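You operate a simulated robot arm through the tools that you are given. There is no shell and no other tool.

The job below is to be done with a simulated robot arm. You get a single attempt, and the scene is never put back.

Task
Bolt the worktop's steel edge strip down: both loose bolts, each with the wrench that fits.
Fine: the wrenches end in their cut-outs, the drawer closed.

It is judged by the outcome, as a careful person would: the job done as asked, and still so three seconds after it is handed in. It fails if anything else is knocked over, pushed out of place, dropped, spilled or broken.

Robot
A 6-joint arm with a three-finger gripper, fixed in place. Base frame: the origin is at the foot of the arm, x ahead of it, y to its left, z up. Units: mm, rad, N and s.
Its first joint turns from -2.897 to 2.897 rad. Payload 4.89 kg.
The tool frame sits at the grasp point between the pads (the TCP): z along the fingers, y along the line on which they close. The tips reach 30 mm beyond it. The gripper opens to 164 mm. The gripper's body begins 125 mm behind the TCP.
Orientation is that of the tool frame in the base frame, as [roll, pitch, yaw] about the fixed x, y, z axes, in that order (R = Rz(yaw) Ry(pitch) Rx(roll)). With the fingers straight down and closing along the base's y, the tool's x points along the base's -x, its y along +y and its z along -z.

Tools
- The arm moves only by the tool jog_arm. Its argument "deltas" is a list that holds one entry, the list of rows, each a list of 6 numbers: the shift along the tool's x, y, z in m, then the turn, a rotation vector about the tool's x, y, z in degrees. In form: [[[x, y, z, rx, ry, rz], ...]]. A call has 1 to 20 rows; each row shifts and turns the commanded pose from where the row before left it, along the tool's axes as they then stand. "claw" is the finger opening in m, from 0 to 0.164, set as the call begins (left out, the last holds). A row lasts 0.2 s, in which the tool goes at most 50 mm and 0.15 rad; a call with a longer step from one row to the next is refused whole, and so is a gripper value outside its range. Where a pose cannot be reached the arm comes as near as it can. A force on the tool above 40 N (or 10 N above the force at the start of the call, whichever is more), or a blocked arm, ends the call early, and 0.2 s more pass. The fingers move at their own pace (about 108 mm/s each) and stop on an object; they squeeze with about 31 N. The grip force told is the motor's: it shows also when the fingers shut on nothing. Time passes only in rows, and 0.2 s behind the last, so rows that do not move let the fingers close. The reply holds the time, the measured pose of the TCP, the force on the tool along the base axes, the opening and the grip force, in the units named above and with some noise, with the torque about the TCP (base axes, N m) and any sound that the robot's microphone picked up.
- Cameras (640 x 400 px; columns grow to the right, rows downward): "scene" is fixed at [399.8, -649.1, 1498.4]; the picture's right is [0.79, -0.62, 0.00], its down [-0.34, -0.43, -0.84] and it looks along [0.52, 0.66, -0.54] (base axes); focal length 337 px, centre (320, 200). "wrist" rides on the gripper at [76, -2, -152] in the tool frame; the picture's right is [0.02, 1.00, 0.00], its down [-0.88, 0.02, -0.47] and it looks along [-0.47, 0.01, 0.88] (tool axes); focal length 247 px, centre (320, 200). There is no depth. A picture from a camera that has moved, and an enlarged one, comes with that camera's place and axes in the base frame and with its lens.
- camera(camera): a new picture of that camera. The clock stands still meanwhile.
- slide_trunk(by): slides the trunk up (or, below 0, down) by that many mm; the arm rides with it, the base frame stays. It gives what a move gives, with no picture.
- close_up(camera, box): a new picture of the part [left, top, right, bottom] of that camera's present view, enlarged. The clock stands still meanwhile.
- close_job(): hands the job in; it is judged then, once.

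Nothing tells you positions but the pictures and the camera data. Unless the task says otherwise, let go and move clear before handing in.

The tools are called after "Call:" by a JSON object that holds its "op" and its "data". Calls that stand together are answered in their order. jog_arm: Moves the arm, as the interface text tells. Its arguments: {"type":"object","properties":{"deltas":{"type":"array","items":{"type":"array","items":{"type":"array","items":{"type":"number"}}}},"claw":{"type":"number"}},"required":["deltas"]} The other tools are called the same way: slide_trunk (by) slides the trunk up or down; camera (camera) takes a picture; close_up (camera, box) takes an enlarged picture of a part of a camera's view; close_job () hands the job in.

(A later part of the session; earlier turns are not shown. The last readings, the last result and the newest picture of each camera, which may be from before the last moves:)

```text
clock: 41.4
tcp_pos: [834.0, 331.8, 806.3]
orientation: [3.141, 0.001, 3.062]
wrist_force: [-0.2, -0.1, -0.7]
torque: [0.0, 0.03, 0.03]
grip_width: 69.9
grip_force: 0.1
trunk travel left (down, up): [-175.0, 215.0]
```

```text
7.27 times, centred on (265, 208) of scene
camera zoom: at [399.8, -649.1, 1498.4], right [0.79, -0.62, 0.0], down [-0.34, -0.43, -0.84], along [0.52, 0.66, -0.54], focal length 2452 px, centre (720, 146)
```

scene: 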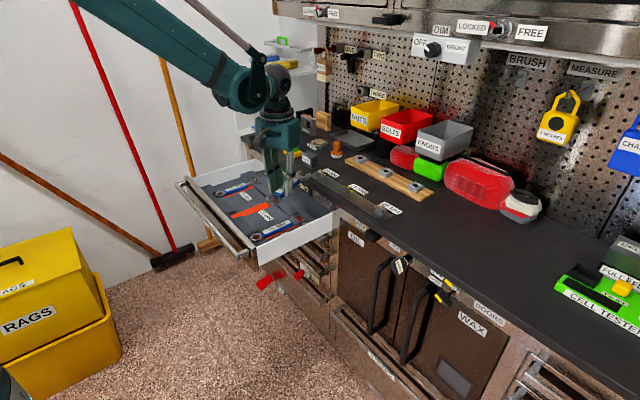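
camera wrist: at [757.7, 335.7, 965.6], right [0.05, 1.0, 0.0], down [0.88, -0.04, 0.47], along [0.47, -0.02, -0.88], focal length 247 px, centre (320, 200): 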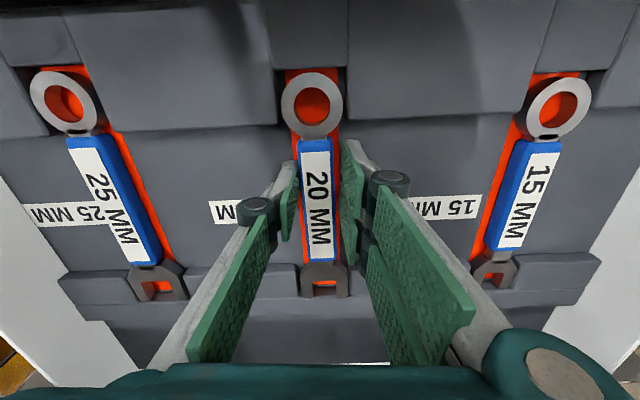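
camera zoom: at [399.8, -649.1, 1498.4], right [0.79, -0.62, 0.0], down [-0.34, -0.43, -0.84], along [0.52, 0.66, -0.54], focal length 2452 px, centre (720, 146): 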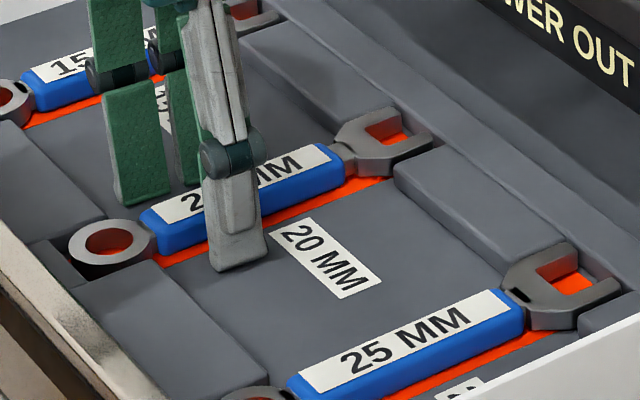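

The 20 mm wrench lies back in its cut-out. I rise, square the tool up, and move over the 25 mm wrench.

Call:
{"op": "jog_arm", "data": {"deltas": [[[0, 0, -0.02, 0, 0, 0], [0, 0, -0.035, 0, 0, 0], [0, 0, -0.035, 0, 0, 0], [0, 0, 0, 0, 0, -4.6], [0, -0.042, 0, 0, 0, 0], [0, -0.042, 0, 0, 0, 0], [0, -0.042, 0, 0, 0, 0], [0, -0.042, 0, 0, 0, 0], [0, 0, 0, 0, 0, 0]]]}}

Call:
{"op": "camera", "data": {"camera": "wrist"}}

Call:
{"op": "close_up", "data": {"camera": "wrist", "box": [240, 40, 400, 140]}}

Call:
{"op": "close_up", "data": {"camera": "wrist", "box": [240, 160, 400, 260]}}

Call:
{"op": "close_up", "data": {"camera": "scene", "box": [205, 170, 325, 250]}}

```text
clock: 43.4
tcp_pos: [834.2, 163.0, 898.6]
orientation: [3.141, 0.0, -3.141]
wrist_force: [0.3, -0.4, 0.3]
torque: [-0.03, -0.02, -0.01]
grip_width: 69.9
grip_force: 0.1
trunk travel left (down, up): [-175.0, 215.0]
```

```text
taken
camera wrist: at [757.2, 161.3, 1049.5], right [-0.02, 1.0, 0.0], down [0.88, 0.02, 0.47], along [0.47, 0.01, -0.88], focal length 247 px, centre (320, 200)
```

wrist: 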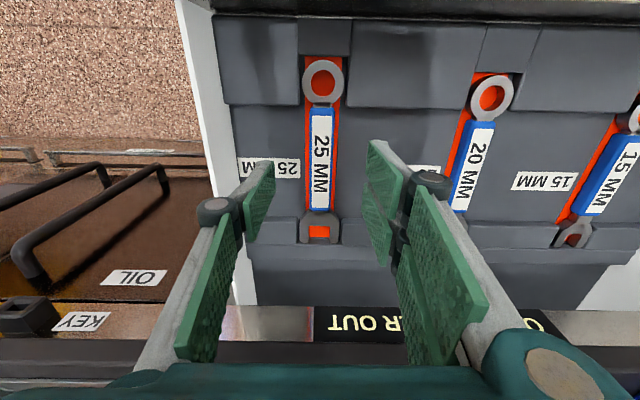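

```text
4.00 times, centred on (320, 90) of wrist
camera zoom: at [757.2, 161.3, 1049.5], right [-0.02, 1.0, 0.0], down [0.88, 0.02, 0.47], along [0.47, 0.01, -0.88], focal length 988 px, centre (320, 640)
```

zoom: 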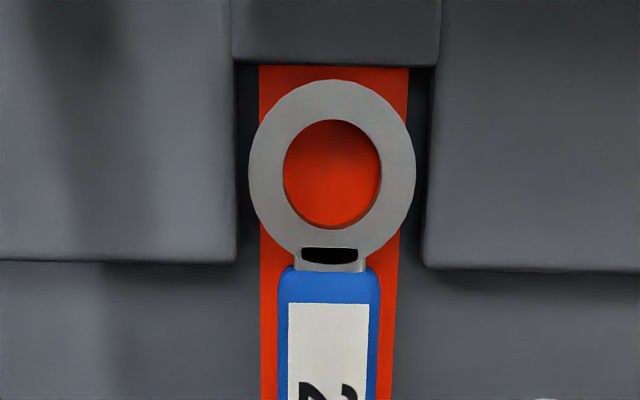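

```text
4.00 times, centred on (320, 210) of wrist
camera zoom: at [757.2, 161.3, 1049.5], right [-0.02, 1.0, 0.0], down [0.88, 0.02, 0.47], along [0.47, 0.01, -0.88], focal length 988 px, centre (320, 160)
```

zoom: 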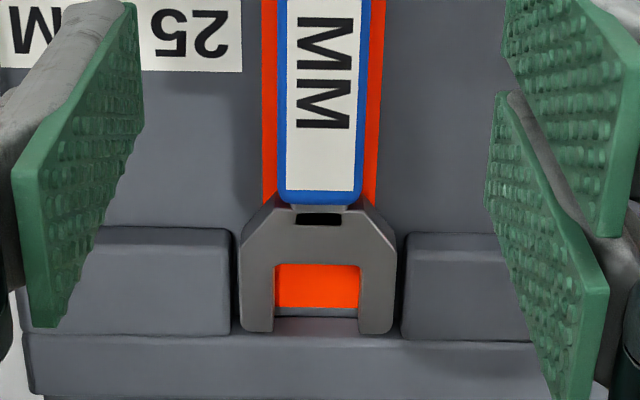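

```text
5.00 times, centred on (265, 210) of scene
camera zoom: at [399.8, -649.1, 1498.4], right [0.79, -0.62, 0.0], down [-0.34, -0.43, -0.84], along [0.52, 0.66, -0.54], focal length 1686 px, centre (595, 150)
```

zoom: 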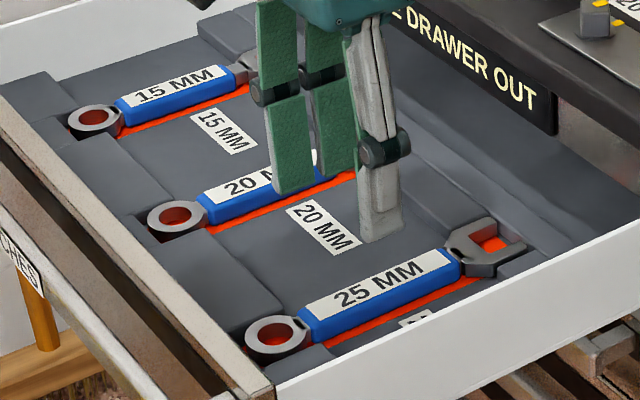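

The 25 mm wrench lies at y ≈ 164.1 with its jaw throat from x ≈ 932 to 960. Since the claw closes about 3.5 mm to tool -y, I aim the TCP at y ≈ 167.6 and descend.

Call:
{"op": "jog_arm", "data": {"deltas": [[[0, 0.0046, 0.02, 0, 0, 0], [0, 0, 0.03, 0, 0, 0], [0, 0, 0.03, 0, 0, 0], [0, 0, 0.007, 0, 0, 0], [0, 0, 0, 0, 0, 0]]]}}

Call:
{"op": "camera", "data": {"camera": "wrist"}}

Call:
{"op": "close_up", "data": {"camera": "scene", "box": [225, 190, 325, 250]}}

```text
clock: 44.6
tcp_pos: [834.6, 167.6, 810.0]
orientation: [3.142, -0.001, 3.14]
wrist_force: [0.3, 0.0, 0.2]
torque: [-0.01, 0.02, -0.01]
grip_width: 70.2
grip_force: 0.1
trunk travel left (down, up): [-175.0, 215.0]
```

```text
taken
camera wrist: at [757.8, 166.5, 961.8], right [-0.02, 1.0, 0.0], down [0.88, 0.02, 0.47], along [0.47, 0.01, -0.88], focal length 247 px, centre (320, 200)
```

wrist: 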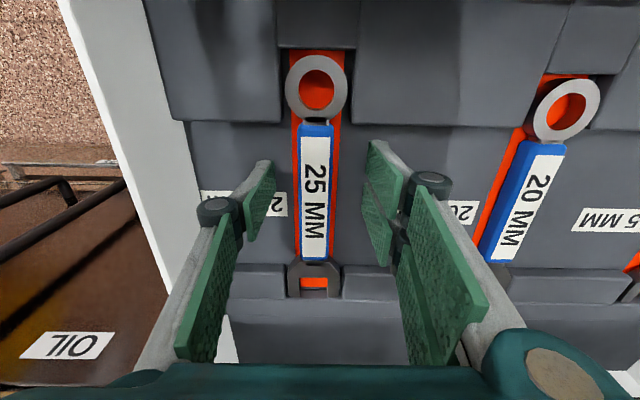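

```text
6.40 times, centred on (275, 220) of scene
camera zoom: at [399.8, -649.1, 1498.4], right [0.79, -0.62, 0.0], down [-0.34, -0.43, -0.84], along [0.52, 0.66, -0.54], focal length 2158 px, centre (608, 72)
```

zoom: 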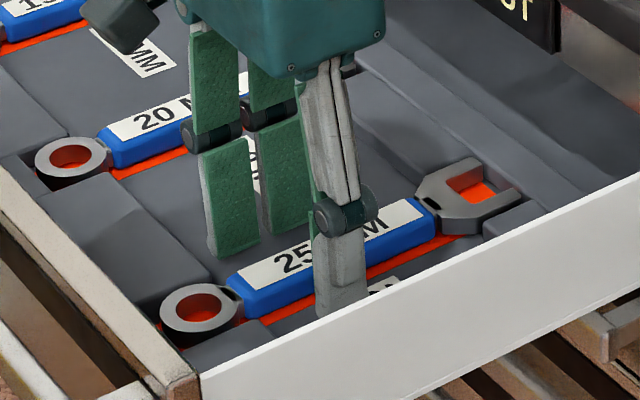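

Fingers straddle the 25 mm handle. I lower the last 3 mm and close.

Call:
{"op": "jog_arm", "data": {"deltas": [[[0, 0, 0.003, 0, 0, 0], [0, 0, 0, 0, 0, 0]]]}}

Call:
{"op": "jog_arm", "data": {"deltas": [[[0, 0, 0, 0, 0, 0], [0, 0, 0, 0, 0, 0], [0, 0, 0, 0, 0, 0], [0, 0, 0, 0, 0, 0]]], "claw": 0.0}}

Call:
{"op": "close_up", "data": {"camera": "wrist", "box": [240, 50, 400, 310]}}

```text
clock: 45.2
tcp_pos: [834.6, 169.3, 807.3]
orientation: [-3.141, 0.001, -3.141]
wrist_force: [-0.5, 0.2, 0.0]
torque: [-0.01, -0.04, 0.0]
grip_width: 70.0
grip_force: 0.0
trunk travel left (down, up): [-175.0, 215.0]
```

```text
clock: 46.2
tcp_pos: [833.7, 168.1, 807.5]
orientation: [-3.141, -0.001, -3.141]
wrist_force: [-1.9, -14.1, 0.2]
torque: [-0.35, 0.0, 0.0]
grip_width: 25.7
grip_force: 30.8
trunk travel left (down, up): [-175.0, 215.0]
```

```text
1.54 times, centred on (320, 180) of wrist
camera zoom: at [757.9, 166.0, 959.1], right [-0.02, 1.0, 0.0], down [0.88, 0.02, 0.47], along [0.47, 0.01, -0.88], focal length 380 px, centre (320, 231)
```

zoom: 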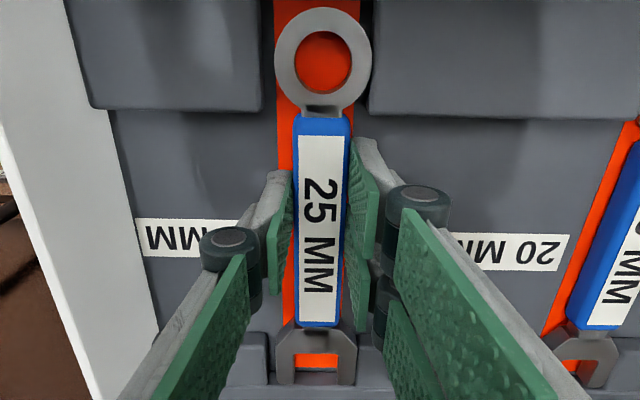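

The grip is now centred on the 25 mm handle (25.7 mm wide), but it drew the wrench against the +y walls. I ease back toward -y until the side force vanishes.

Call:
{"op": "jog_arm", "data": {"deltas": [[[0, -0.001, 0, 0, 0, 0], [0, -0.001, 0, 0, 0, 0], [0, 0, 0, 0, 0, 0]]]}}

Call:
{"op": "jog_arm", "data": {"deltas": [[[0, -0.001, 0, 0, 0, 0], [0, 0, 0, 0, 0, 0]]]}}

```text
clock: 47.0
tcp_pos: [835.1, 167.0, 807.1]
orientation: [-3.141, 0.0, -3.141]
wrist_force: [0.0, 1.0, 0.7]
torque: [0.05, -0.06, 0.07]
grip_width: 25.6
grip_force: 30.8
trunk travel left (down, up): [-175.0, 215.0]
```

```text
clock: 47.6
tcp_pos: [834.8, 166.0, 806.7]
orientation: [-3.142, -0.001, 3.142]
wrist_force: [-0.2, 3.3, 1.1]
torque: [0.12, -0.01, 0.02]
grip_width: 26.0
grip_force: 31.4
trunk travel left (down, up): [-175.0, 215.0]
```

Side force is near zero. I lift slightly and check.

Call:
{"op": "jog_arm", "data": {"deltas": [[[0, 0.0005, -0.003, 0, 0, 0], [0, 0, -0.004, 0, 0, 0], [0, 0, -0.005, 0, 0, 0], [0, 0, 0, 0, 0, 0]]]}}

Call:
{"op": "close_up", "data": {"camera": "wrist", "box": [240, 50, 400, 310]}}

Call:
{"op": "close_up", "data": {"camera": "scene", "box": [225, 190, 325, 250]}}

```text
clock: 48.6
tcp_pos: [834.3, 167.4, 819.1]
orientation: [-3.142, -0.002, -3.141]
wrist_force: [-0.4, 0.3, -2.3]
torque: [0.0, 0.01, -0.04]
grip_width: 25.7
grip_force: 30.9
trunk travel left (down, up): [-175.0, 215.0]
```

```text
1.54 times, centred on (320, 180) of wrist
camera zoom: at [758.0, 164.2, 970.7], right [-0.02, 1.0, 0.0], down [0.88, 0.02, 0.47], along [0.47, 0.01, -0.88], focal length 380 px, centre (320, 231)
```

zoom: 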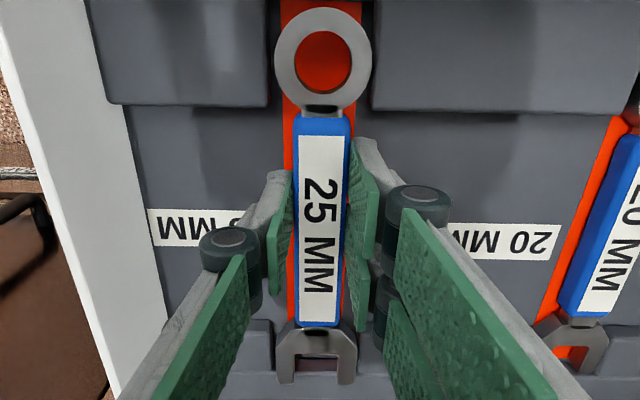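

```text
6.40 times, centred on (275, 220) of scene
camera zoom: at [399.8, -649.1, 1498.4], right [0.79, -0.62, 0.0], down [-0.34, -0.43, -0.84], along [0.52, 0.66, -0.54], focal length 2158 px, centre (608, 72)
```

zoom: 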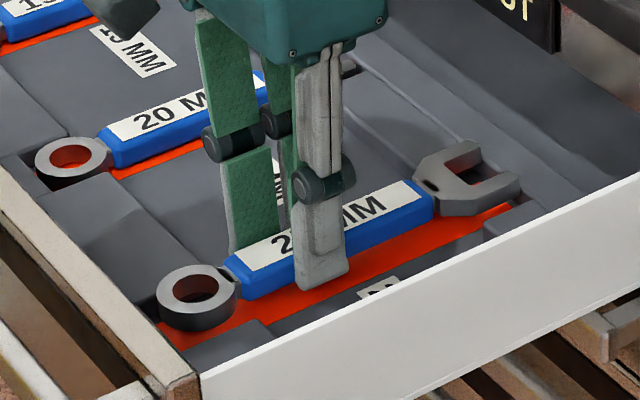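

It comes up freely. I lift it clear, backing off from the worktop edge.

Call:
{"op": "jog_arm", "data": {"deltas": [[[0, 0, -0.02, 0, 0, 0], [0.005, 0, -0.03, 0, 0, 0], [0.01, 0, -0.03, 0, 0, 0], [0.015, 0, -0.03, 0, 0, 0], [0, 0, -0.035, 0, 0, 0], [0, 0, -0.035, 0, 0, 0], [0, 0, 0, 0, 0, 0]]]}}

Call:
{"op": "camera", "data": {"camera": "wrist"}}

Call:
{"op": "close_up", "data": {"camera": "wrist", "box": [286, 250, 350, 302]}}

Call:
{"op": "close_up", "data": {"camera": "wrist", "box": [280, 45, 360, 125]}}

Call:
{"op": "close_up", "data": {"camera": "scene", "box": [225, 145, 325, 210]}}

```text
clock: 50.2
tcp_pos: [804.5, 165.5, 999.2]
orientation: [3.14, 0.0, 3.141]
wrist_force: [-0.7, 0.4, -1.7]
torque: [0.01, 0.0, 0.01]
grip_width: 25.8
grip_force: 31.1
trunk travel left (down, up): [-175.0, 215.0]
```

```text
taken
camera wrist: at [728.2, 164.2, 1151.4], right [-0.02, 1.0, 0.0], down [0.88, 0.02, 0.47], along [0.47, 0.01, -0.88], focal length 247 px, centre (320, 200)
```

wrist: 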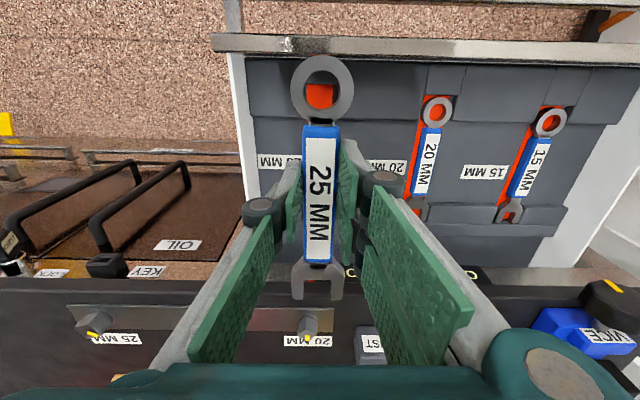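

```text
7.69 times, centred on (318, 276) of wrist
camera zoom: at [728.2, 164.2, 1151.4], right [-0.02, 1.0, 0.0], down [0.88, 0.02, 0.47], along [0.47, 0.01, -0.88], focal length 1900 px, centre (335, -385)
```

zoom: 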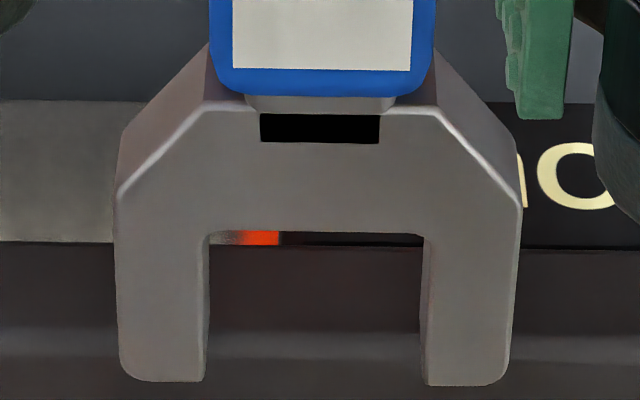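

```text
5.00 times, centred on (320, 85) of wrist
camera zoom: at [728.2, 164.2, 1151.4], right [-0.02, 1.0, 0.0], down [0.88, 0.02, 0.47], along [0.47, 0.01, -0.88], focal length 1235 px, centre (320, 775)
```

zoom: 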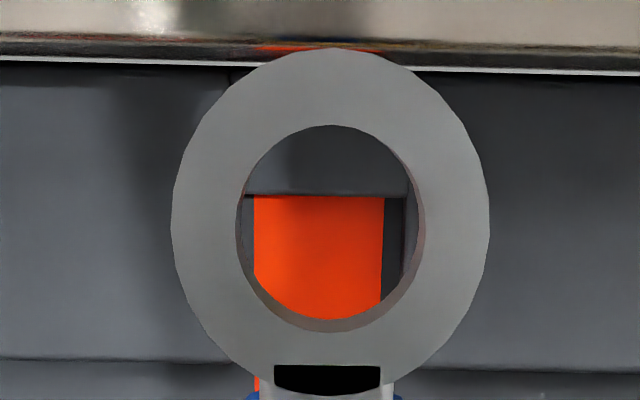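

```text
6.15 times, centred on (275, 178) of scene
camera zoom: at [399.8, -649.1, 1498.4], right [0.79, -0.62, 0.0], down [-0.34, -0.43, -0.84], along [0.52, 0.66, -0.54], focal length 2075 px, centre (597, 338)
```

zoom: 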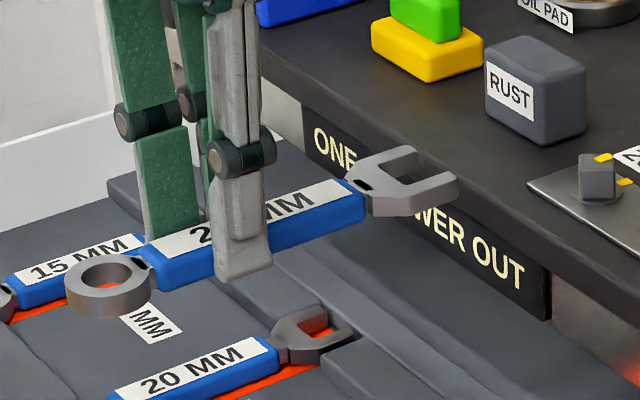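

The 25 mm wrench is straight and level in the grip (throat about 99–125 mm ahead of the TCP). I move to the 25 mm bolt, stay back, and turn the wrench to +22°.

Call:
{"op": "jog_arm", "data": {"deltas": [[[-0.00444, -0.0444, 0, 0, 0, 0], [-0.00444, -0.0444, 0, 0, 0, 0], [-0.00444, -0.0444, 0, 0, 0, 0], [-0.00444, -0.0444, 0, 0, 0, 0], [-0.00444, -0.0444, 0, 0, 0, 0], [-0.00444, -0.0444, 0, 0, 0, 0], [-0.00444, -0.0444, 0, 0, 0, 0], [-0.00444, -0.0444, 0, 0, 0, 0], [0, 0, 0, 0, 0, -7.43], [0, 0, 0, 0, 0, -7.43], [0, 0, 0, 0, 0, -7.44], [0, 0, 0, 0, 0, 0]]]}}

Call:
{"op": "camera", "data": {"camera": "wrist"}}

Call:
{"op": "close_up", "data": {"camera": "wrist", "box": [270, 250, 366, 340]}}

Call:
{"op": "close_up", "data": {"camera": "scene", "box": [310, 160, 420, 235]}}

```text
clock: 52.8
tcp_pos: [840.5, -189.3, 998.7]
orientation: [3.142, 0.0, -2.751]
wrist_force: [-0.1, 0.7, -2.6]
torque: [-0.02, 0.04, -0.04]
grip_width: 25.6
grip_force: 31.2
trunk travel left (down, up): [-175.0, 215.0]
```

```text
taken
camera wrist: at [769.8, -220.2, 1150.6], right [-0.4, 0.92, 0.0], down [0.81, 0.35, 0.47], along [0.43, 0.19, -0.88], focal length 247 px, centre (320, 200)
```

wrist: 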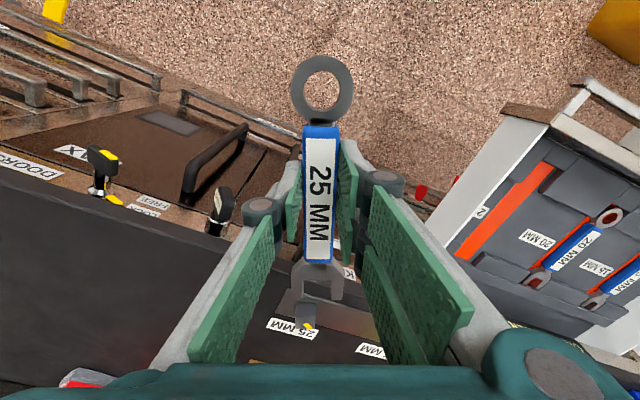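

```text
4.44 times, centred on (318, 295) of wrist
camera zoom: at [769.8, -220.2, 1150.6], right [-0.4, 0.92, 0.0], down [0.81, 0.35, 0.47], along [0.43, 0.19, -0.88], focal length 1098 px, centre (329, -222)
```

zoom: 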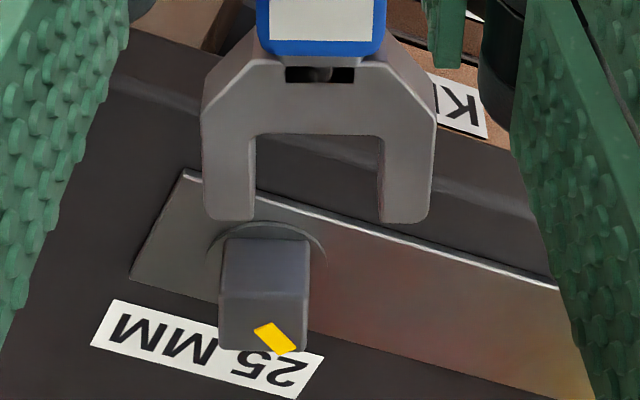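

```text
5.33 times, centred on (365, 198) of scene
camera zoom: at [399.8, -649.1, 1498.4], right [0.79, -0.62, 0.0], down [-0.34, -0.43, -0.84], along [0.52, 0.66, -0.54], focal length 1798 px, centre (80, 213)
```

zoom: 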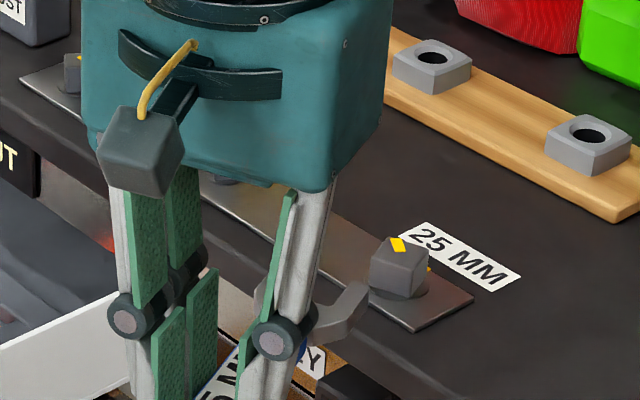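

The bolt is about 201 mm ahead and 15 mm to tool -y. I shift sideways, lower to head height and creep partway in.

Call:
{"op": "jog_arm", "data": {"deltas": [[[0, -0.0139, 0, 0, 0, 0], [0, 0, 0.016, 0, 0, 0], [0, 0, 0.016, 0, 0, 0], [-0.012, 0, 0, 0, 0, 0], [-0.012, 0, 0, 0, 0, 0], [-0.012, 0, 0, 0, 0, 0], [0, 0, 0, 0, 0, 0]]]}}

Call:
{"op": "close_up", "data": {"camera": "wrist", "box": [270, 245, 366, 320]}}

Call:
{"op": "close_up", "data": {"camera": "scene", "box": [320, 170, 410, 230]}}

```text
clock: 54.4
tcp_pos: [879.7, -188.1, 967.4]
orientation: [-3.141, 0.001, -2.751]
wrist_force: [0.5, 0.2, -2.0]
torque: [0.03, 0.04, 0.01]
grip_width: 25.6
grip_force: 31.1
trunk travel left (down, up): [-175.0, 215.0]
```

```text
5.33 times, centred on (318, 282) of wrist
camera zoom: at [808.3, -218.9, 1119.1], right [-0.4, 0.92, 0.0], down [0.81, 0.35, 0.47], along [0.43, 0.19, -0.88], focal length 1317 px, centre (331, -240)
```

zoom: 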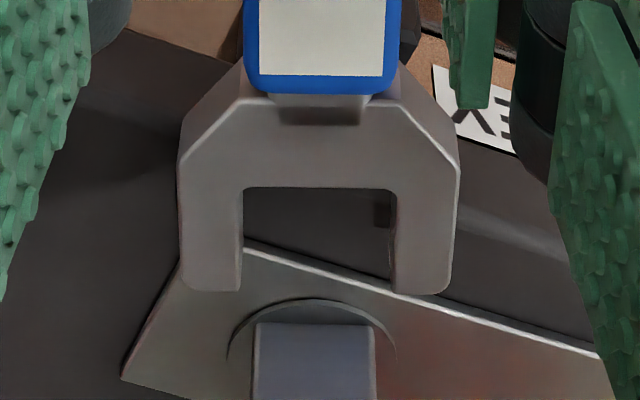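

```text
6.67 times, centred on (365, 200) of scene
camera zoom: at [399.8, -649.1, 1498.4], right [0.79, -0.62, 0.0], down [-0.34, -0.43, -0.84], along [0.52, 0.66, -0.54], focal length 2248 px, centre (20, 200)
```

zoom: 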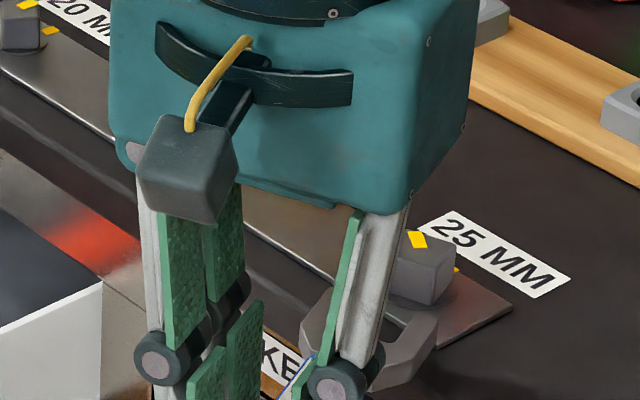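

The jaw is centred on the head. I slide forward 49 mm in small steps.

Call:
{"op": "jog_arm", "data": {"deltas": [[[-0.007, 0, 0, 0, 0, 0], [-0.007, 0, 0, 0, 0, 0], [-0.007, 0, 0, 0, 0, 0], [-0.007, 0, 0, 0, 0, 0], [-0.007, 0, 0, 0, 0, 0], [-0.007, 0, 0, 0, 0, 0], [-0.006, 0, 0, 0, 0, 0], [0, 0, 0, 0, 0, 0]]]}}

Call:
{"op": "close_up", "data": {"camera": "wrist", "box": [270, 245, 366, 320]}}

Call:
{"op": "close_up", "data": {"camera": "scene", "box": [320, 170, 410, 230]}}

```text
clock: 56.2
tcp_pos: [923.5, -168.8, 967.1]
orientation: [-3.141, -0.002, -2.754]
wrist_force: [-0.1, 0.8, -2.0]
torque: [-0.03, 0.03, 0.03]
grip_width: 25.5
grip_force: 31.4
trunk travel left (down, up): [-175.0, 215.0]
```

```text
5.33 times, centred on (318, 282) of wrist
camera zoom: at [852.7, -200.4, 1119.3], right [-0.4, 0.92, 0.0], down [0.81, 0.35, 0.47], along [0.43, 0.19, -0.88], focal length 1317 px, centre (331, -240)
```

zoom: 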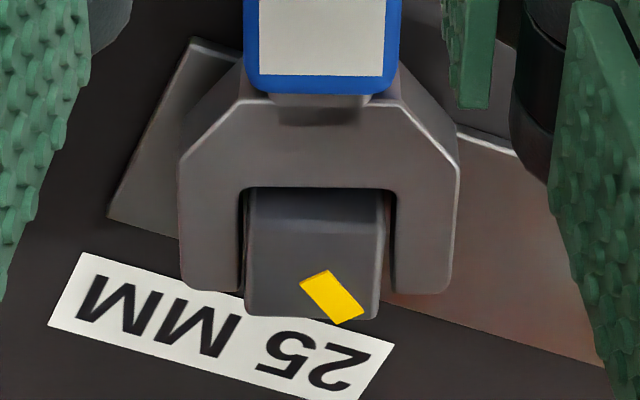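

```text
6.67 times, centred on (365, 200) of scene
camera zoom: at [399.8, -649.1, 1498.4], right [0.79, -0.62, 0.0], down [-0.34, -0.43, -0.84], along [0.52, 0.66, -0.54], focal length 2248 px, centre (20, 200)
```

zoom: 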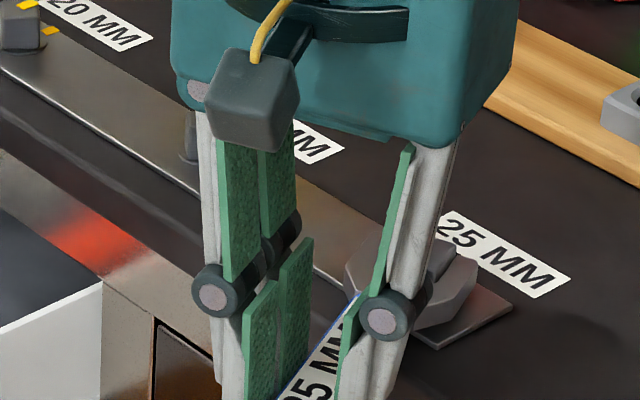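

Engaged, with about 5 mm left to the throat. I go 3.5 mm further and begin the clockwise swing about the bolt.

Call:
{"op": "jog_arm", "data": {"deltas": [[[-0.0035, 0, 0, 0, 0, 0], [-0.00027, 0.00788, 0, 0, 0, 4], [-0.00027, 0.00788, 0, 0, 0, 4], [-0.00027, 0.00788, 0, 0, 0, 4], [-0.00027, 0.00788, 0, 0, 0, 4], [0, 0, 0, 0, 0, 0]]]}}

Call:
{"op": "close_up", "data": {"camera": "wrist", "box": [270, 245, 366, 320]}}

```text
clock: 57.6
tcp_pos: [918.7, -137.9, 967.2]
orientation: [-3.141, -0.001, -3.031]
wrist_force: [-1.3, -2.9, -4.9]
torque: [-0.07, 0.39, -0.27]
grip_width: 25.8
grip_force: 31.7
trunk travel left (down, up): [-175.0, 215.0]
```

```text
5.33 times, centred on (318, 282) of wrist
camera zoom: at [842.2, -148.0, 1119.0], right [-0.13, 0.99, 0.0], down [0.87, 0.12, 0.47], along [0.47, 0.06, -0.88], focal length 1317 px, centre (331, -240)
```

zoom: 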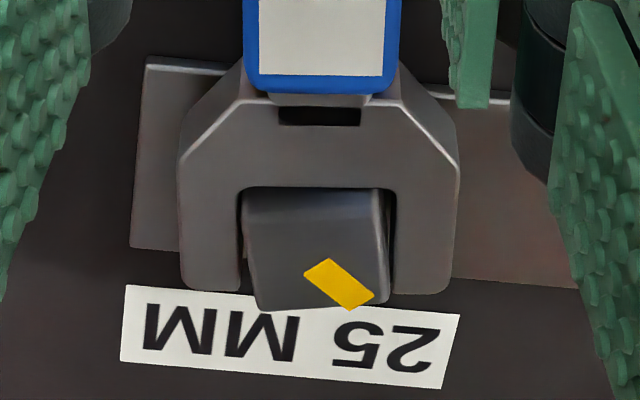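

The bolt is turning. I continue the swing in portions.

Call:
{"op": "jog_arm", "data": {"deltas": [[[-0.00027, 0.00788, 0, 0, 0, 4], [-0.00027, 0.00788, 0, 0, 0, 4], [-0.00027, 0.00788, 0, 0, 0, 4], [-0.00027, 0.00788, 0, 0, 0, 4], [-0.00027, 0.00788, 0, 0, 0, 4], [0, 0, 0, 0, 0, 0]]]}}

Call:
{"op": "close_up", "data": {"camera": "wrist", "box": [270, 245, 366, 320]}}

```text
clock: 59.0
tcp_pos: [921.1, -97.9, 967.7]
orientation: [-3.141, 0.002, 2.902]
wrist_force: [0.7, 2.5, -1.9]
torque: [0.07, -0.08, 0.26]
grip_width: 25.7
grip_force: 31.0
trunk travel left (down, up): [-175.0, 215.0]
```

```text
5.33 times, centred on (318, 282) of wrist
camera zoom: at [846.3, -82.2, 1119.1], right [0.22, 0.98, 0.0], down [0.86, -0.19, 0.47], along [0.46, -0.1, -0.88], focal length 1317 px, centre (331, -240)
```

zoom: 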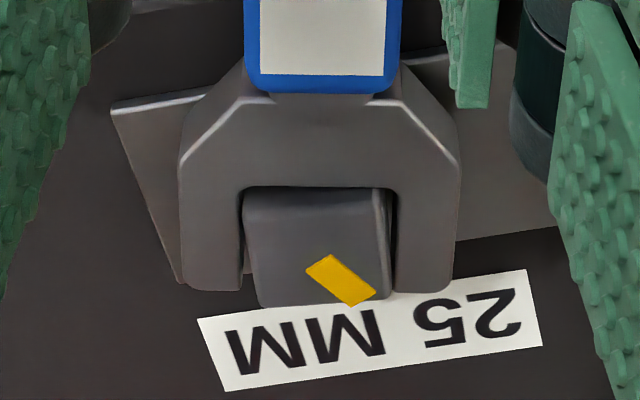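

Call:
{"op": "jog_arm", "data": {"deltas": [[[-0.00027, 0.00788, 0, 0, 0, 4], [-0.00027, 0.00788, 0, 0, 0, 4], [-0.00027, 0.00788, 0, 0, 0, 4], [-0.00027, 0.00788, 0, 0, 0, 4], [-0.00027, 0.00788, 0, 0, 0, 4], [0, 0, 0, 0, 0, 0]]]}}

Call:
{"op": "close_up", "data": {"camera": "wrist", "box": [270, 245, 366, 320]}}

Call:
{"op": "close_up", "data": {"camera": "scene", "box": [363, 193, 393, 215]}}

```text
clock: 60.4
tcp_pos: [937.3, -62.3, 967.0]
orientation: [3.14, 0.001, 2.553]
wrist_force: [1.7, 6.5, -0.9]
torque: [0.1, -0.12, 0.82]
grip_width: 25.9
grip_force: 30.9
trunk travel left (down, up): [-175.0, 215.0]
```

```text
5.33 times, centred on (318, 282) of wrist
camera zoom: at [872.2, -22.0, 1119.0], right [0.54, 0.84, 0.0], down [0.74, -0.47, 0.47], along [0.4, -0.25, -0.88], focal length 1317 px, centre (331, -240)
```

zoom: 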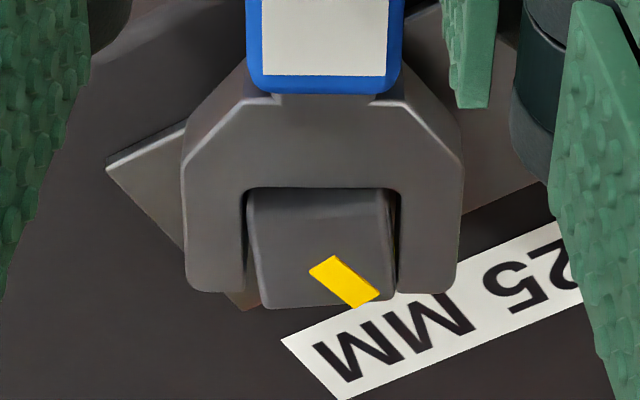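

```text
16.00 times, centred on (378, 204) of scene
camera zoom: at [399.8, -649.1, 1498.4], right [0.79, -0.62, 0.0], down [-0.34, -0.43, -0.84], along [0.52, 0.66, -0.54], focal length 5394 px, centre (-608, 136)
```

zoom: 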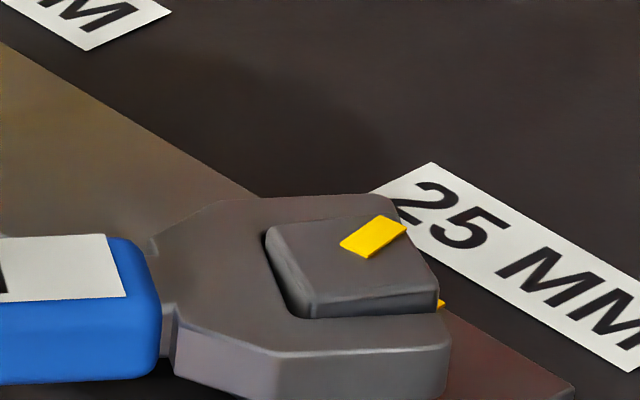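

About 10° remain by both views. I finish with 4° + 4° + 2°.

Call:
{"op": "jog_arm", "data": {"deltas": [[[-0.00027, 0.00795, 0, 0, 0, 4], [-0.00027, 0.00795, 0, 0, 0, 4], [-7e-05, 0.004, 0, 0, 0, 2], [0, 0, 0, 0, 0, 0]]]}}

Call:
{"op": "close_up", "data": {"camera": "wrist", "box": [306, 276, 346, 306]}}

Call:
{"op": "close_up", "data": {"camera": "scene", "box": [363, 193, 393, 215]}}

```text
clock: 61.4
tcp_pos: [949.0, -46.7, 967.6]
orientation: [-3.14, 0.0, 2.378]
wrist_force: [-9.5, 5.9, -5.3]
torque: [0.43, 0.52, 0.59]
grip_width: 25.8
grip_force: 31.4
trunk travel left (down, up): [-175.0, 215.0]
```

```text
13.33 times, centred on (326, 291) of wrist
camera zoom: at [892.6, 4.3, 1119.1], right [0.68, 0.74, 0.0], down [0.65, -0.59, 0.47], along [0.35, -0.32, -0.88], focal length 3293 px, centre (240, -1013)
```

zoom: 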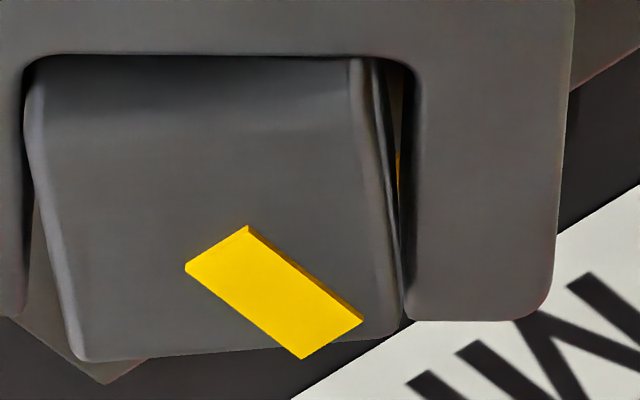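

```text
16.00 times, centred on (378, 204) of scene
camera zoom: at [399.8, -649.1, 1498.4], right [0.79, -0.62, 0.0], down [-0.34, -0.43, -0.84], along [0.52, 0.66, -0.54], focal length 5394 px, centre (-608, 136)
```

zoom: 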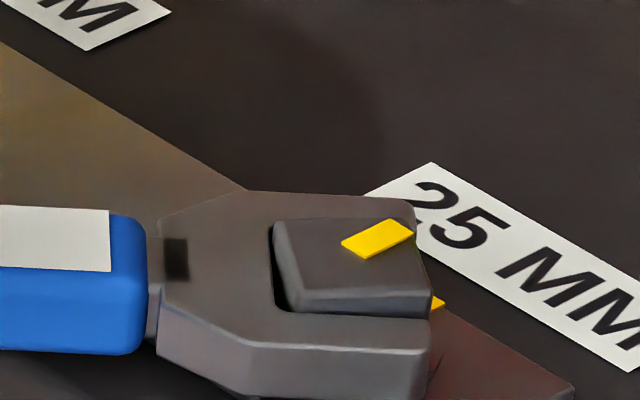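

The 25 mm head mark now lines up with its strip mark. I ease the wrench back 9° with a small retreat to free it without turning the bolt.

Call:
{"op": "jog_arm", "data": {"deltas": [[[0.0013, -0.00597, 0, 0, 0, -3], [0.0005, -0.00597, 0, 0, 0, -3], [-0.00016, -0.00597, 0, 0, 0, -3], [0, 0, 0, 0, 0, 0]]]}}

Call:
{"op": "close_up", "data": {"camera": "wrist", "box": [270, 245, 366, 320]}}

Call:
{"op": "close_up", "data": {"camera": "scene", "box": [363, 193, 393, 215]}}

```text
clock: 62.4
tcp_pos: [937.1, -59.9, 966.4]
orientation: [-3.141, 0.001, 2.535]
wrist_force: [0.4, -0.5, -2.7]
torque: [0.0, 0.05, 0.03]
grip_width: 25.8
grip_force: 30.9
trunk travel left (down, up): [-175.0, 215.0]
```

```text
5.33 times, centred on (318, 282) of wrist
camera zoom: at [872.8, -18.1, 1118.9], right [0.55, 0.83, 0.0], down [0.74, -0.49, 0.47], along [0.39, -0.26, -0.88], focal length 1317 px, centre (331, -240)
```

zoom: 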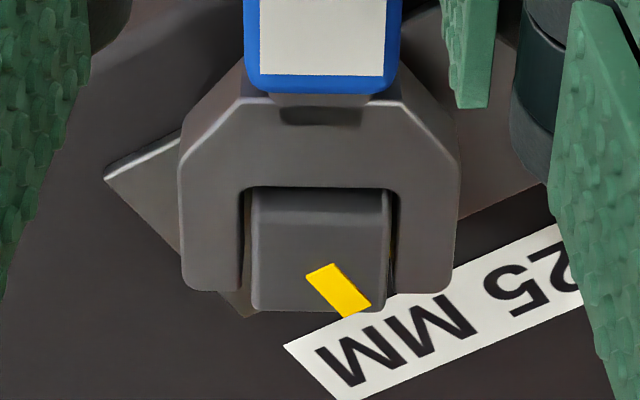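

```text
16.00 times, centred on (378, 204) of scene
camera zoom: at [399.8, -649.1, 1498.4], right [0.79, -0.62, 0.0], down [-0.34, -0.43, -0.84], along [0.52, 0.66, -0.54], focal length 5394 px, centre (-608, 136)
```

zoom: 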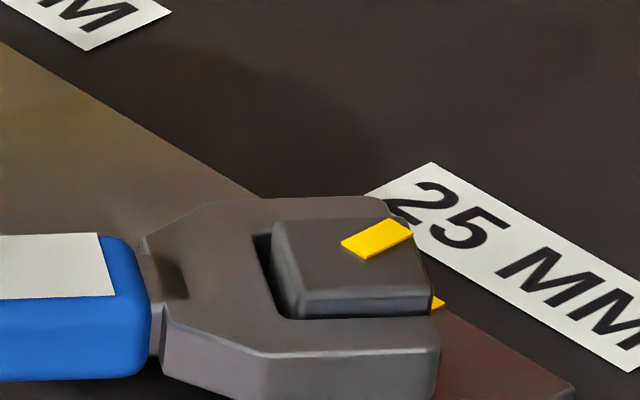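

Free, and the mark stayed. I withdraw along the wrench axis, then raise.

Call:
{"op": "jog_arm", "data": {"deltas": [[[0.006, 0, 0, 0, 0, 0], [0.008, 0, 0, 0, 0, 0], [0.012, 0, 0, 0, 0, 0], [0.015, 0, 0, 0, 0, 0], [0.02, 0, 0, 0, 0, 0], [0, 0, -0.02, 0, 0, 0], [0, 0, -0.02, 0, 0, 0], [0, 0, 0, 0, 0, 0]]]}}

Call:
{"op": "camera", "data": {"camera": "wrist"}}

Call:
{"op": "close_up", "data": {"camera": "scene", "box": [363, 193, 393, 215]}}

```text
clock: 64.2
tcp_pos: [885.6, -24.3, 1007.1]
orientation: [-3.141, 0.0, 2.535]
wrist_force: [0.0, 0.0, -2.6]
torque: [0.02, 0.01, 0.01]
grip_width: 25.5
grip_force: 31.1
trunk travel left (down, up): [-175.0, 215.0]
```

```text
taken
camera wrist: at [821.8, 16.8, 1159.1], right [0.55, 0.83, 0.0], down [0.73, -0.49, 0.47], along [0.39, -0.26, -0.88], focal length 247 px, centre (320, 200)
```

wrist: 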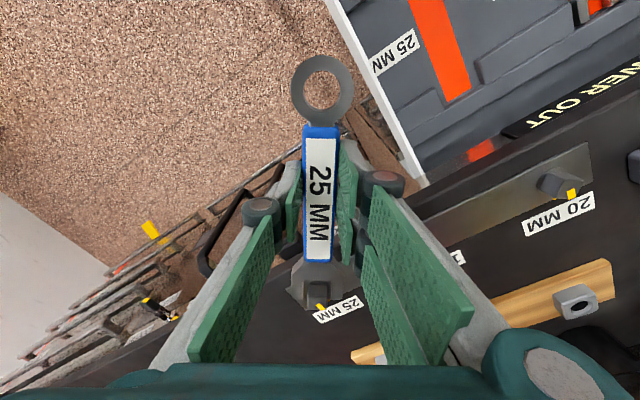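

```text
16.00 times, centred on (378, 204) of scene
camera zoom: at [399.8, -649.1, 1498.4], right [0.79, -0.62, 0.0], down [-0.34, -0.43, -0.84], along [0.52, 0.66, -0.54], focal length 5394 px, centre (-608, 136)
```

zoom: 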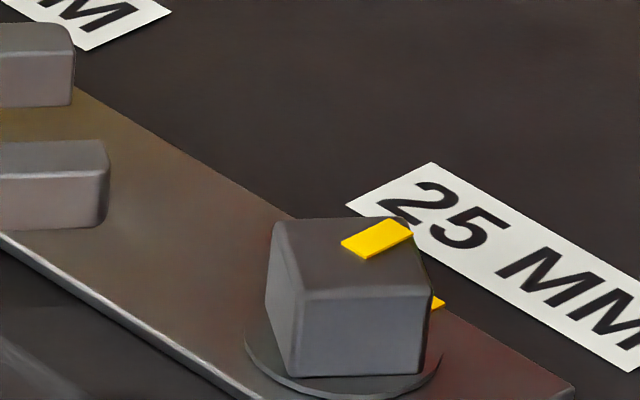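

Looking from overhead to confirm the 25 mm mark, squaring the wrench up at the same time.

Call:
{"op": "jog_arm", "data": {"deltas": [[[-0.00615, -0.0439, 0, 0, 0, 0], [-0.00615, -0.0439, 0, 0, 0, 0], [0, 0, 0, 0, 0, -6.96], [0, 0, 0, 0, 0, -6.96], [0, 0, 0, 0, 0, -6.96], [0, 0, 0, 0, 0, -6.96], [0, 0, 0, 0, 0, -6.96], [0, 0, 0, 0, 0, 0]]]}}

Call:
{"op": "close_up", "data": {"camera": "wrist", "box": [270, 290, 318, 324]}}

Call:
{"op": "close_up", "data": {"camera": "wrist", "box": [286, 250, 350, 302]}}

Call:
{"op": "close_up", "data": {"camera": "wrist", "box": [280, 45, 360, 125]}}

```text
clock: 66.0
tcp_pos: [846.1, -104.8, 1006.9]
orientation: [3.141, 0.0, -3.138]
wrist_force: [-0.3, 0.5, -2.6]
torque: [-0.03, 0.05, -0.04]
grip_width: 25.8
grip_force: 31.2
trunk travel left (down, up): [-175.0, 215.0]
```

```text
11.76 times, centred on (294, 307) of wrist
camera zoom: at [770.1, -106.6, 1159.0], right [-0.02, 1.0, 0.0], down [0.88, 0.02, 0.47], along [0.47, 0.01, -0.88], focal length 2906 px, centre (626, -1059)
```

zoom: 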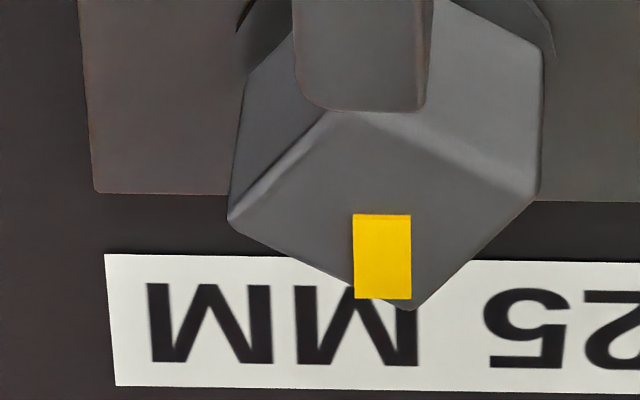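

```text
7.69 times, centred on (318, 276) of wrist
camera zoom: at [770.1, -106.6, 1159.0], right [-0.02, 1.0, 0.0], down [0.88, 0.02, 0.47], along [0.47, 0.01, -0.88], focal length 1900 px, centre (335, -385)
```

zoom: 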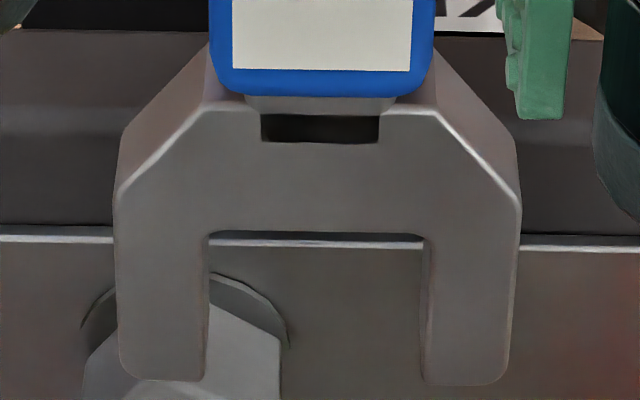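

```text
5.00 times, centred on (320, 85) of wrist
camera zoom: at [770.1, -106.6, 1159.0], right [-0.02, 1.0, 0.0], down [0.88, 0.02, 0.47], along [0.47, 0.01, -0.88], focal length 1235 px, centre (320, 775)
```

zoom: 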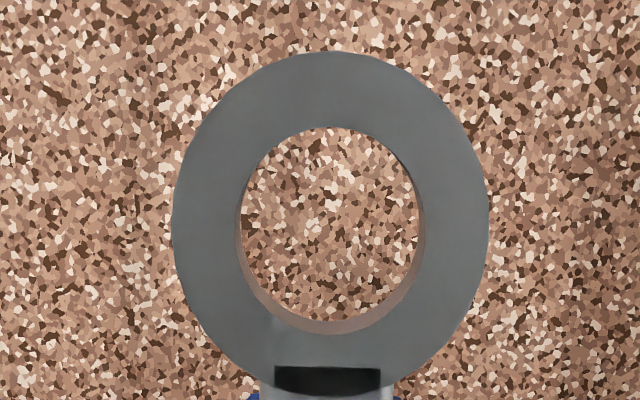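

Both loose bolts now show aligned marks, and the 25 mm wrench hasn't shifted in the grip. I carry it back above its cut-out and lower partway.

Call:
{"op": "jog_arm", "data": {"deltas": [[[0.004, 0.0452, 0, 0, 0, 0], [0.004, 0.0452, 0, 0, 0, 0], [0.004, 0.0452, 0, 0, 0, 0], [0.004, 0.0452, 0, 0, 0, 0], [0.004, 0.0452, 0, 0, 0, 0], [0.004, 0.0452, 0, 0, 0, 0], [0, 0, 0.0365, 0, 0, 0], [0, 0, 0.0365, 0, 0, 0], [0, 0, 0.0365, 0, 0, 0], [0, 0, 0.0365, 0, 0, 0], [0, 0, 0, 0, 0, 0]]]}}

Call:
{"op": "camera", "data": {"camera": "wrist"}}

Call:
{"op": "close_up", "data": {"camera": "wrist", "box": [250, 30, 390, 130]}}

Call:
{"op": "close_up", "data": {"camera": "wrist", "box": [260, 220, 380, 310]}}

```text
clock: 68.4
tcp_pos: [821.7, 166.0, 859.6]
orientation: [-3.141, 0.0, -3.14]
wrist_force: [-0.3, -0.3, -2.3]
torque: [-0.01, 0.02, -0.01]
grip_width: 26.0
grip_force: 30.4
trunk travel left (down, up): [-175.0, 215.0]
```

```text
taken
camera wrist: at [746.2, 164.6, 1012.1], right [-0.02, 1.0, 0.0], down [0.88, 0.02, 0.47], along [0.47, 0.01, -0.88], focal length 247 px, centre (320, 200)
```

wrist: 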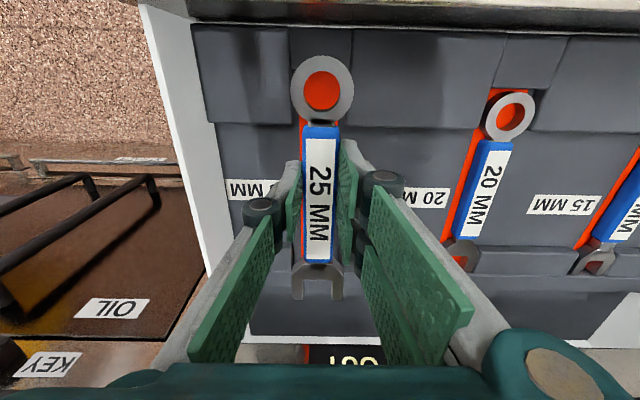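

```text
4.00 times, centred on (320, 80) of wrist
camera zoom: at [746.2, 164.6, 1012.1], right [-0.02, 1.0, 0.0], down [0.88, 0.02, 0.47], along [0.47, 0.01, -0.88], focal length 988 px, centre (320, 680)
```

zoom: 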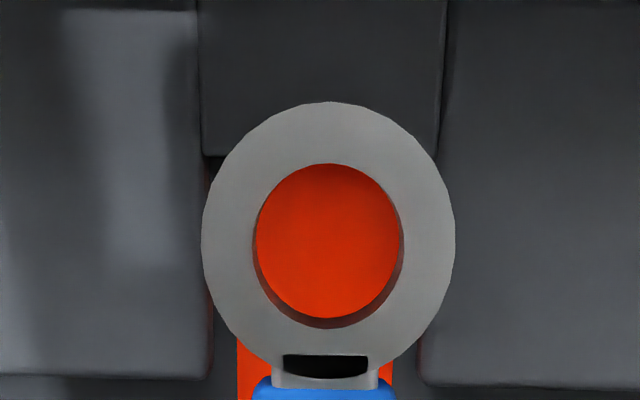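

```text
4.44 times, centred on (320, 265) of wrist
camera zoom: at [746.2, 164.6, 1012.1], right [-0.02, 1.0, 0.0], down [0.88, 0.02, 0.47], along [0.47, 0.01, -0.88], focal length 1098 px, centre (320, -89)
```

zoom: 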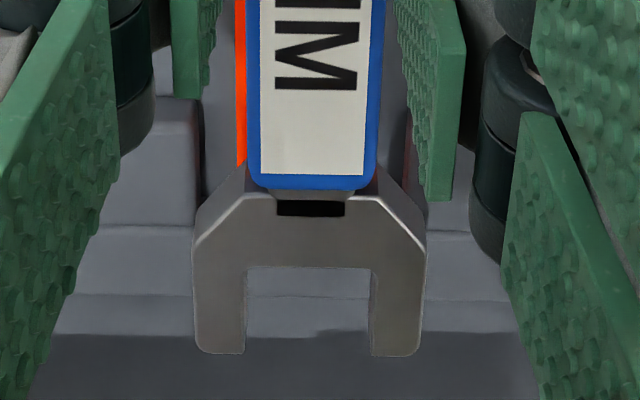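

I need about -1.3 mm in y; then forward over the recess and down closer.

Call:
{"op": "jog_arm", "data": {"deltas": [[[0, -0.0013, 0, 0, 0, 0], [-0.0064, 0, 0.01, 0, 0, 0], [-0.006, 0, 0.013, 0, 0, 0], [0, 0, 0.01, 0, 0, 0], [0, 0, 0, 0, 0, 0]]]}}

Call:
{"op": "camera", "data": {"camera": "wrist"}}

Call:
{"op": "close_up", "data": {"camera": "wrist", "box": [250, 30, 390, 130]}}

Call:
{"op": "close_up", "data": {"camera": "wrist", "box": [260, 220, 380, 310]}}

```text
clock: 69.6
tcp_pos: [834.6, 165.4, 827.7]
orientation: [3.141, -0.001, -3.14]
wrist_force: [-0.1, 0.1, -2.2]
torque: [-0.01, 0.06, -0.03]
grip_width: 25.9
grip_force: 31.1
trunk travel left (down, up): [-175.0, 215.0]
```

```text
taken
camera wrist: at [757.9, 163.2, 979.4], right [-0.02, 1.0, 0.0], down [0.88, 0.02, 0.47], along [0.47, 0.01, -0.88], focal length 247 px, centre (320, 200)
```

wrist: 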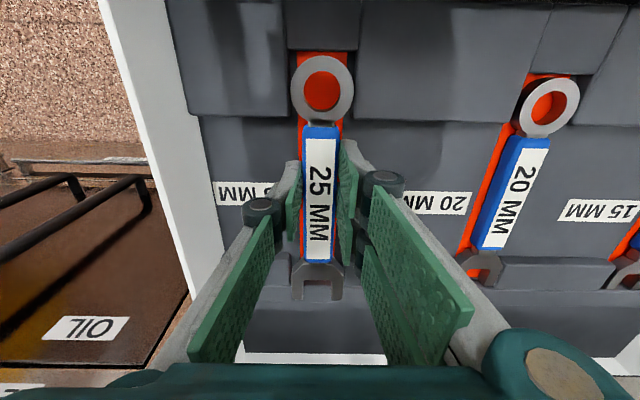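

```text
4.00 times, centred on (320, 80) of wrist
camera zoom: at [757.9, 163.2, 979.4], right [-0.02, 1.0, 0.0], down [0.88, 0.02, 0.47], along [0.47, 0.01, -0.88], focal length 988 px, centre (320, 680)
```

zoom: 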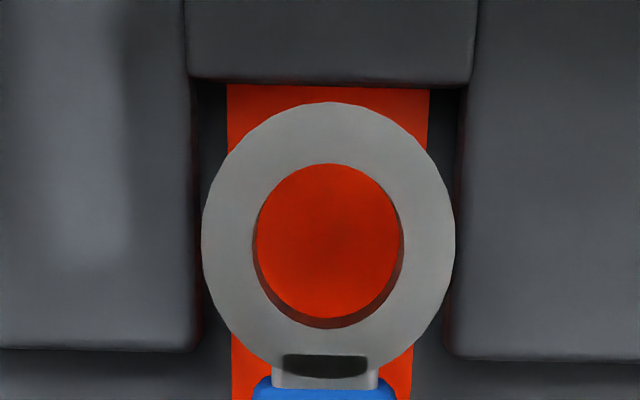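

```text
4.44 times, centred on (320, 265) of wrist
camera zoom: at [757.9, 163.2, 979.4], right [-0.02, 1.0, 0.0], down [0.88, 0.02, 0.47], along [0.47, 0.01, -0.88], focal length 1098 px, centre (320, -89)
```

zoom: 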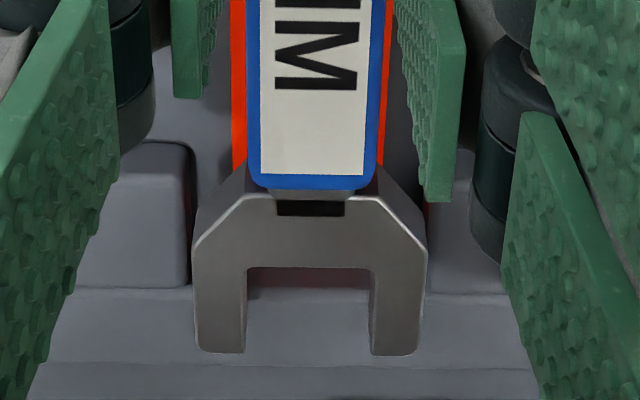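

Well aligned now (within about half a millimetre). I trim 0.7 mm back and lower slowly.

Call:
{"op": "jog_arm", "data": {"deltas": [[[0.0007, -0.0003, 0.004, 0, 0, 0], [0, 0, 0.005, 0, 0, 0], [0, 0, 0.005, 0, 0, 0], [0, 0, 0, 0, 0, 0]]]}}

Call:
{"op": "close_up", "data": {"camera": "wrist", "box": [250, 30, 390, 130]}}

Call:
{"op": "close_up", "data": {"camera": "wrist", "box": [260, 220, 380, 310]}}

```text
clock: 70.6
tcp_pos: [834.2, 165.3, 814.7]
orientation: [3.141, 0.0, -3.141]
wrist_force: [-0.2, 0.5, -2.7]
torque: [-0.02, 0.06, 0.02]
grip_width: 25.9
grip_force: 30.6
trunk travel left (down, up): [-175.0, 215.0]
```

```text
4.00 times, centred on (320, 80) of wrist
camera zoom: at [756.8, 163.2, 965.7], right [-0.02, 1.0, 0.0], down [0.88, 0.02, 0.47], along [0.47, 0.01, -0.88], focal length 988 px, centre (320, 680)
```

zoom: 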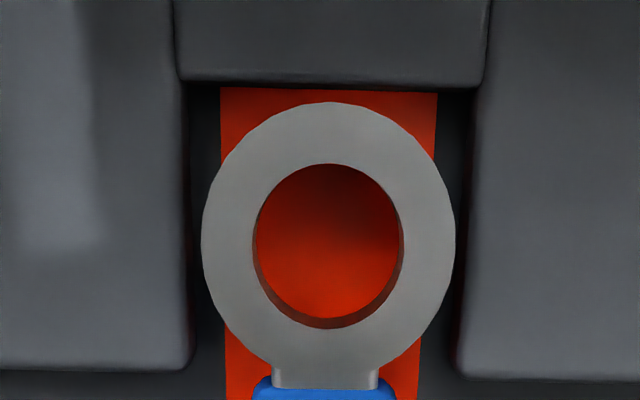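

```text
4.44 times, centred on (320, 265) of wrist
camera zoom: at [756.8, 163.2, 965.7], right [-0.02, 1.0, 0.0], down [0.88, 0.02, 0.47], along [0.47, 0.01, -0.88], focal length 1098 px, centre (320, -89)
```

zoom: 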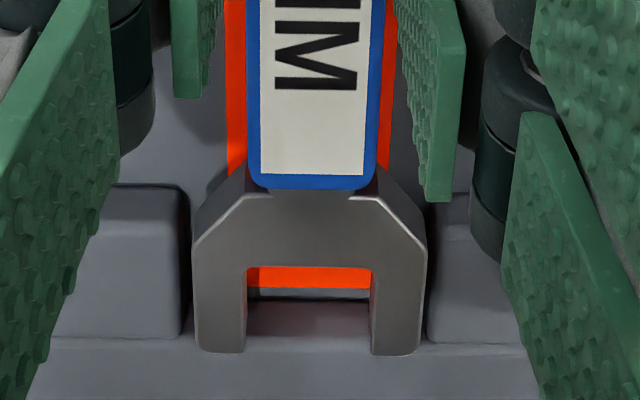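

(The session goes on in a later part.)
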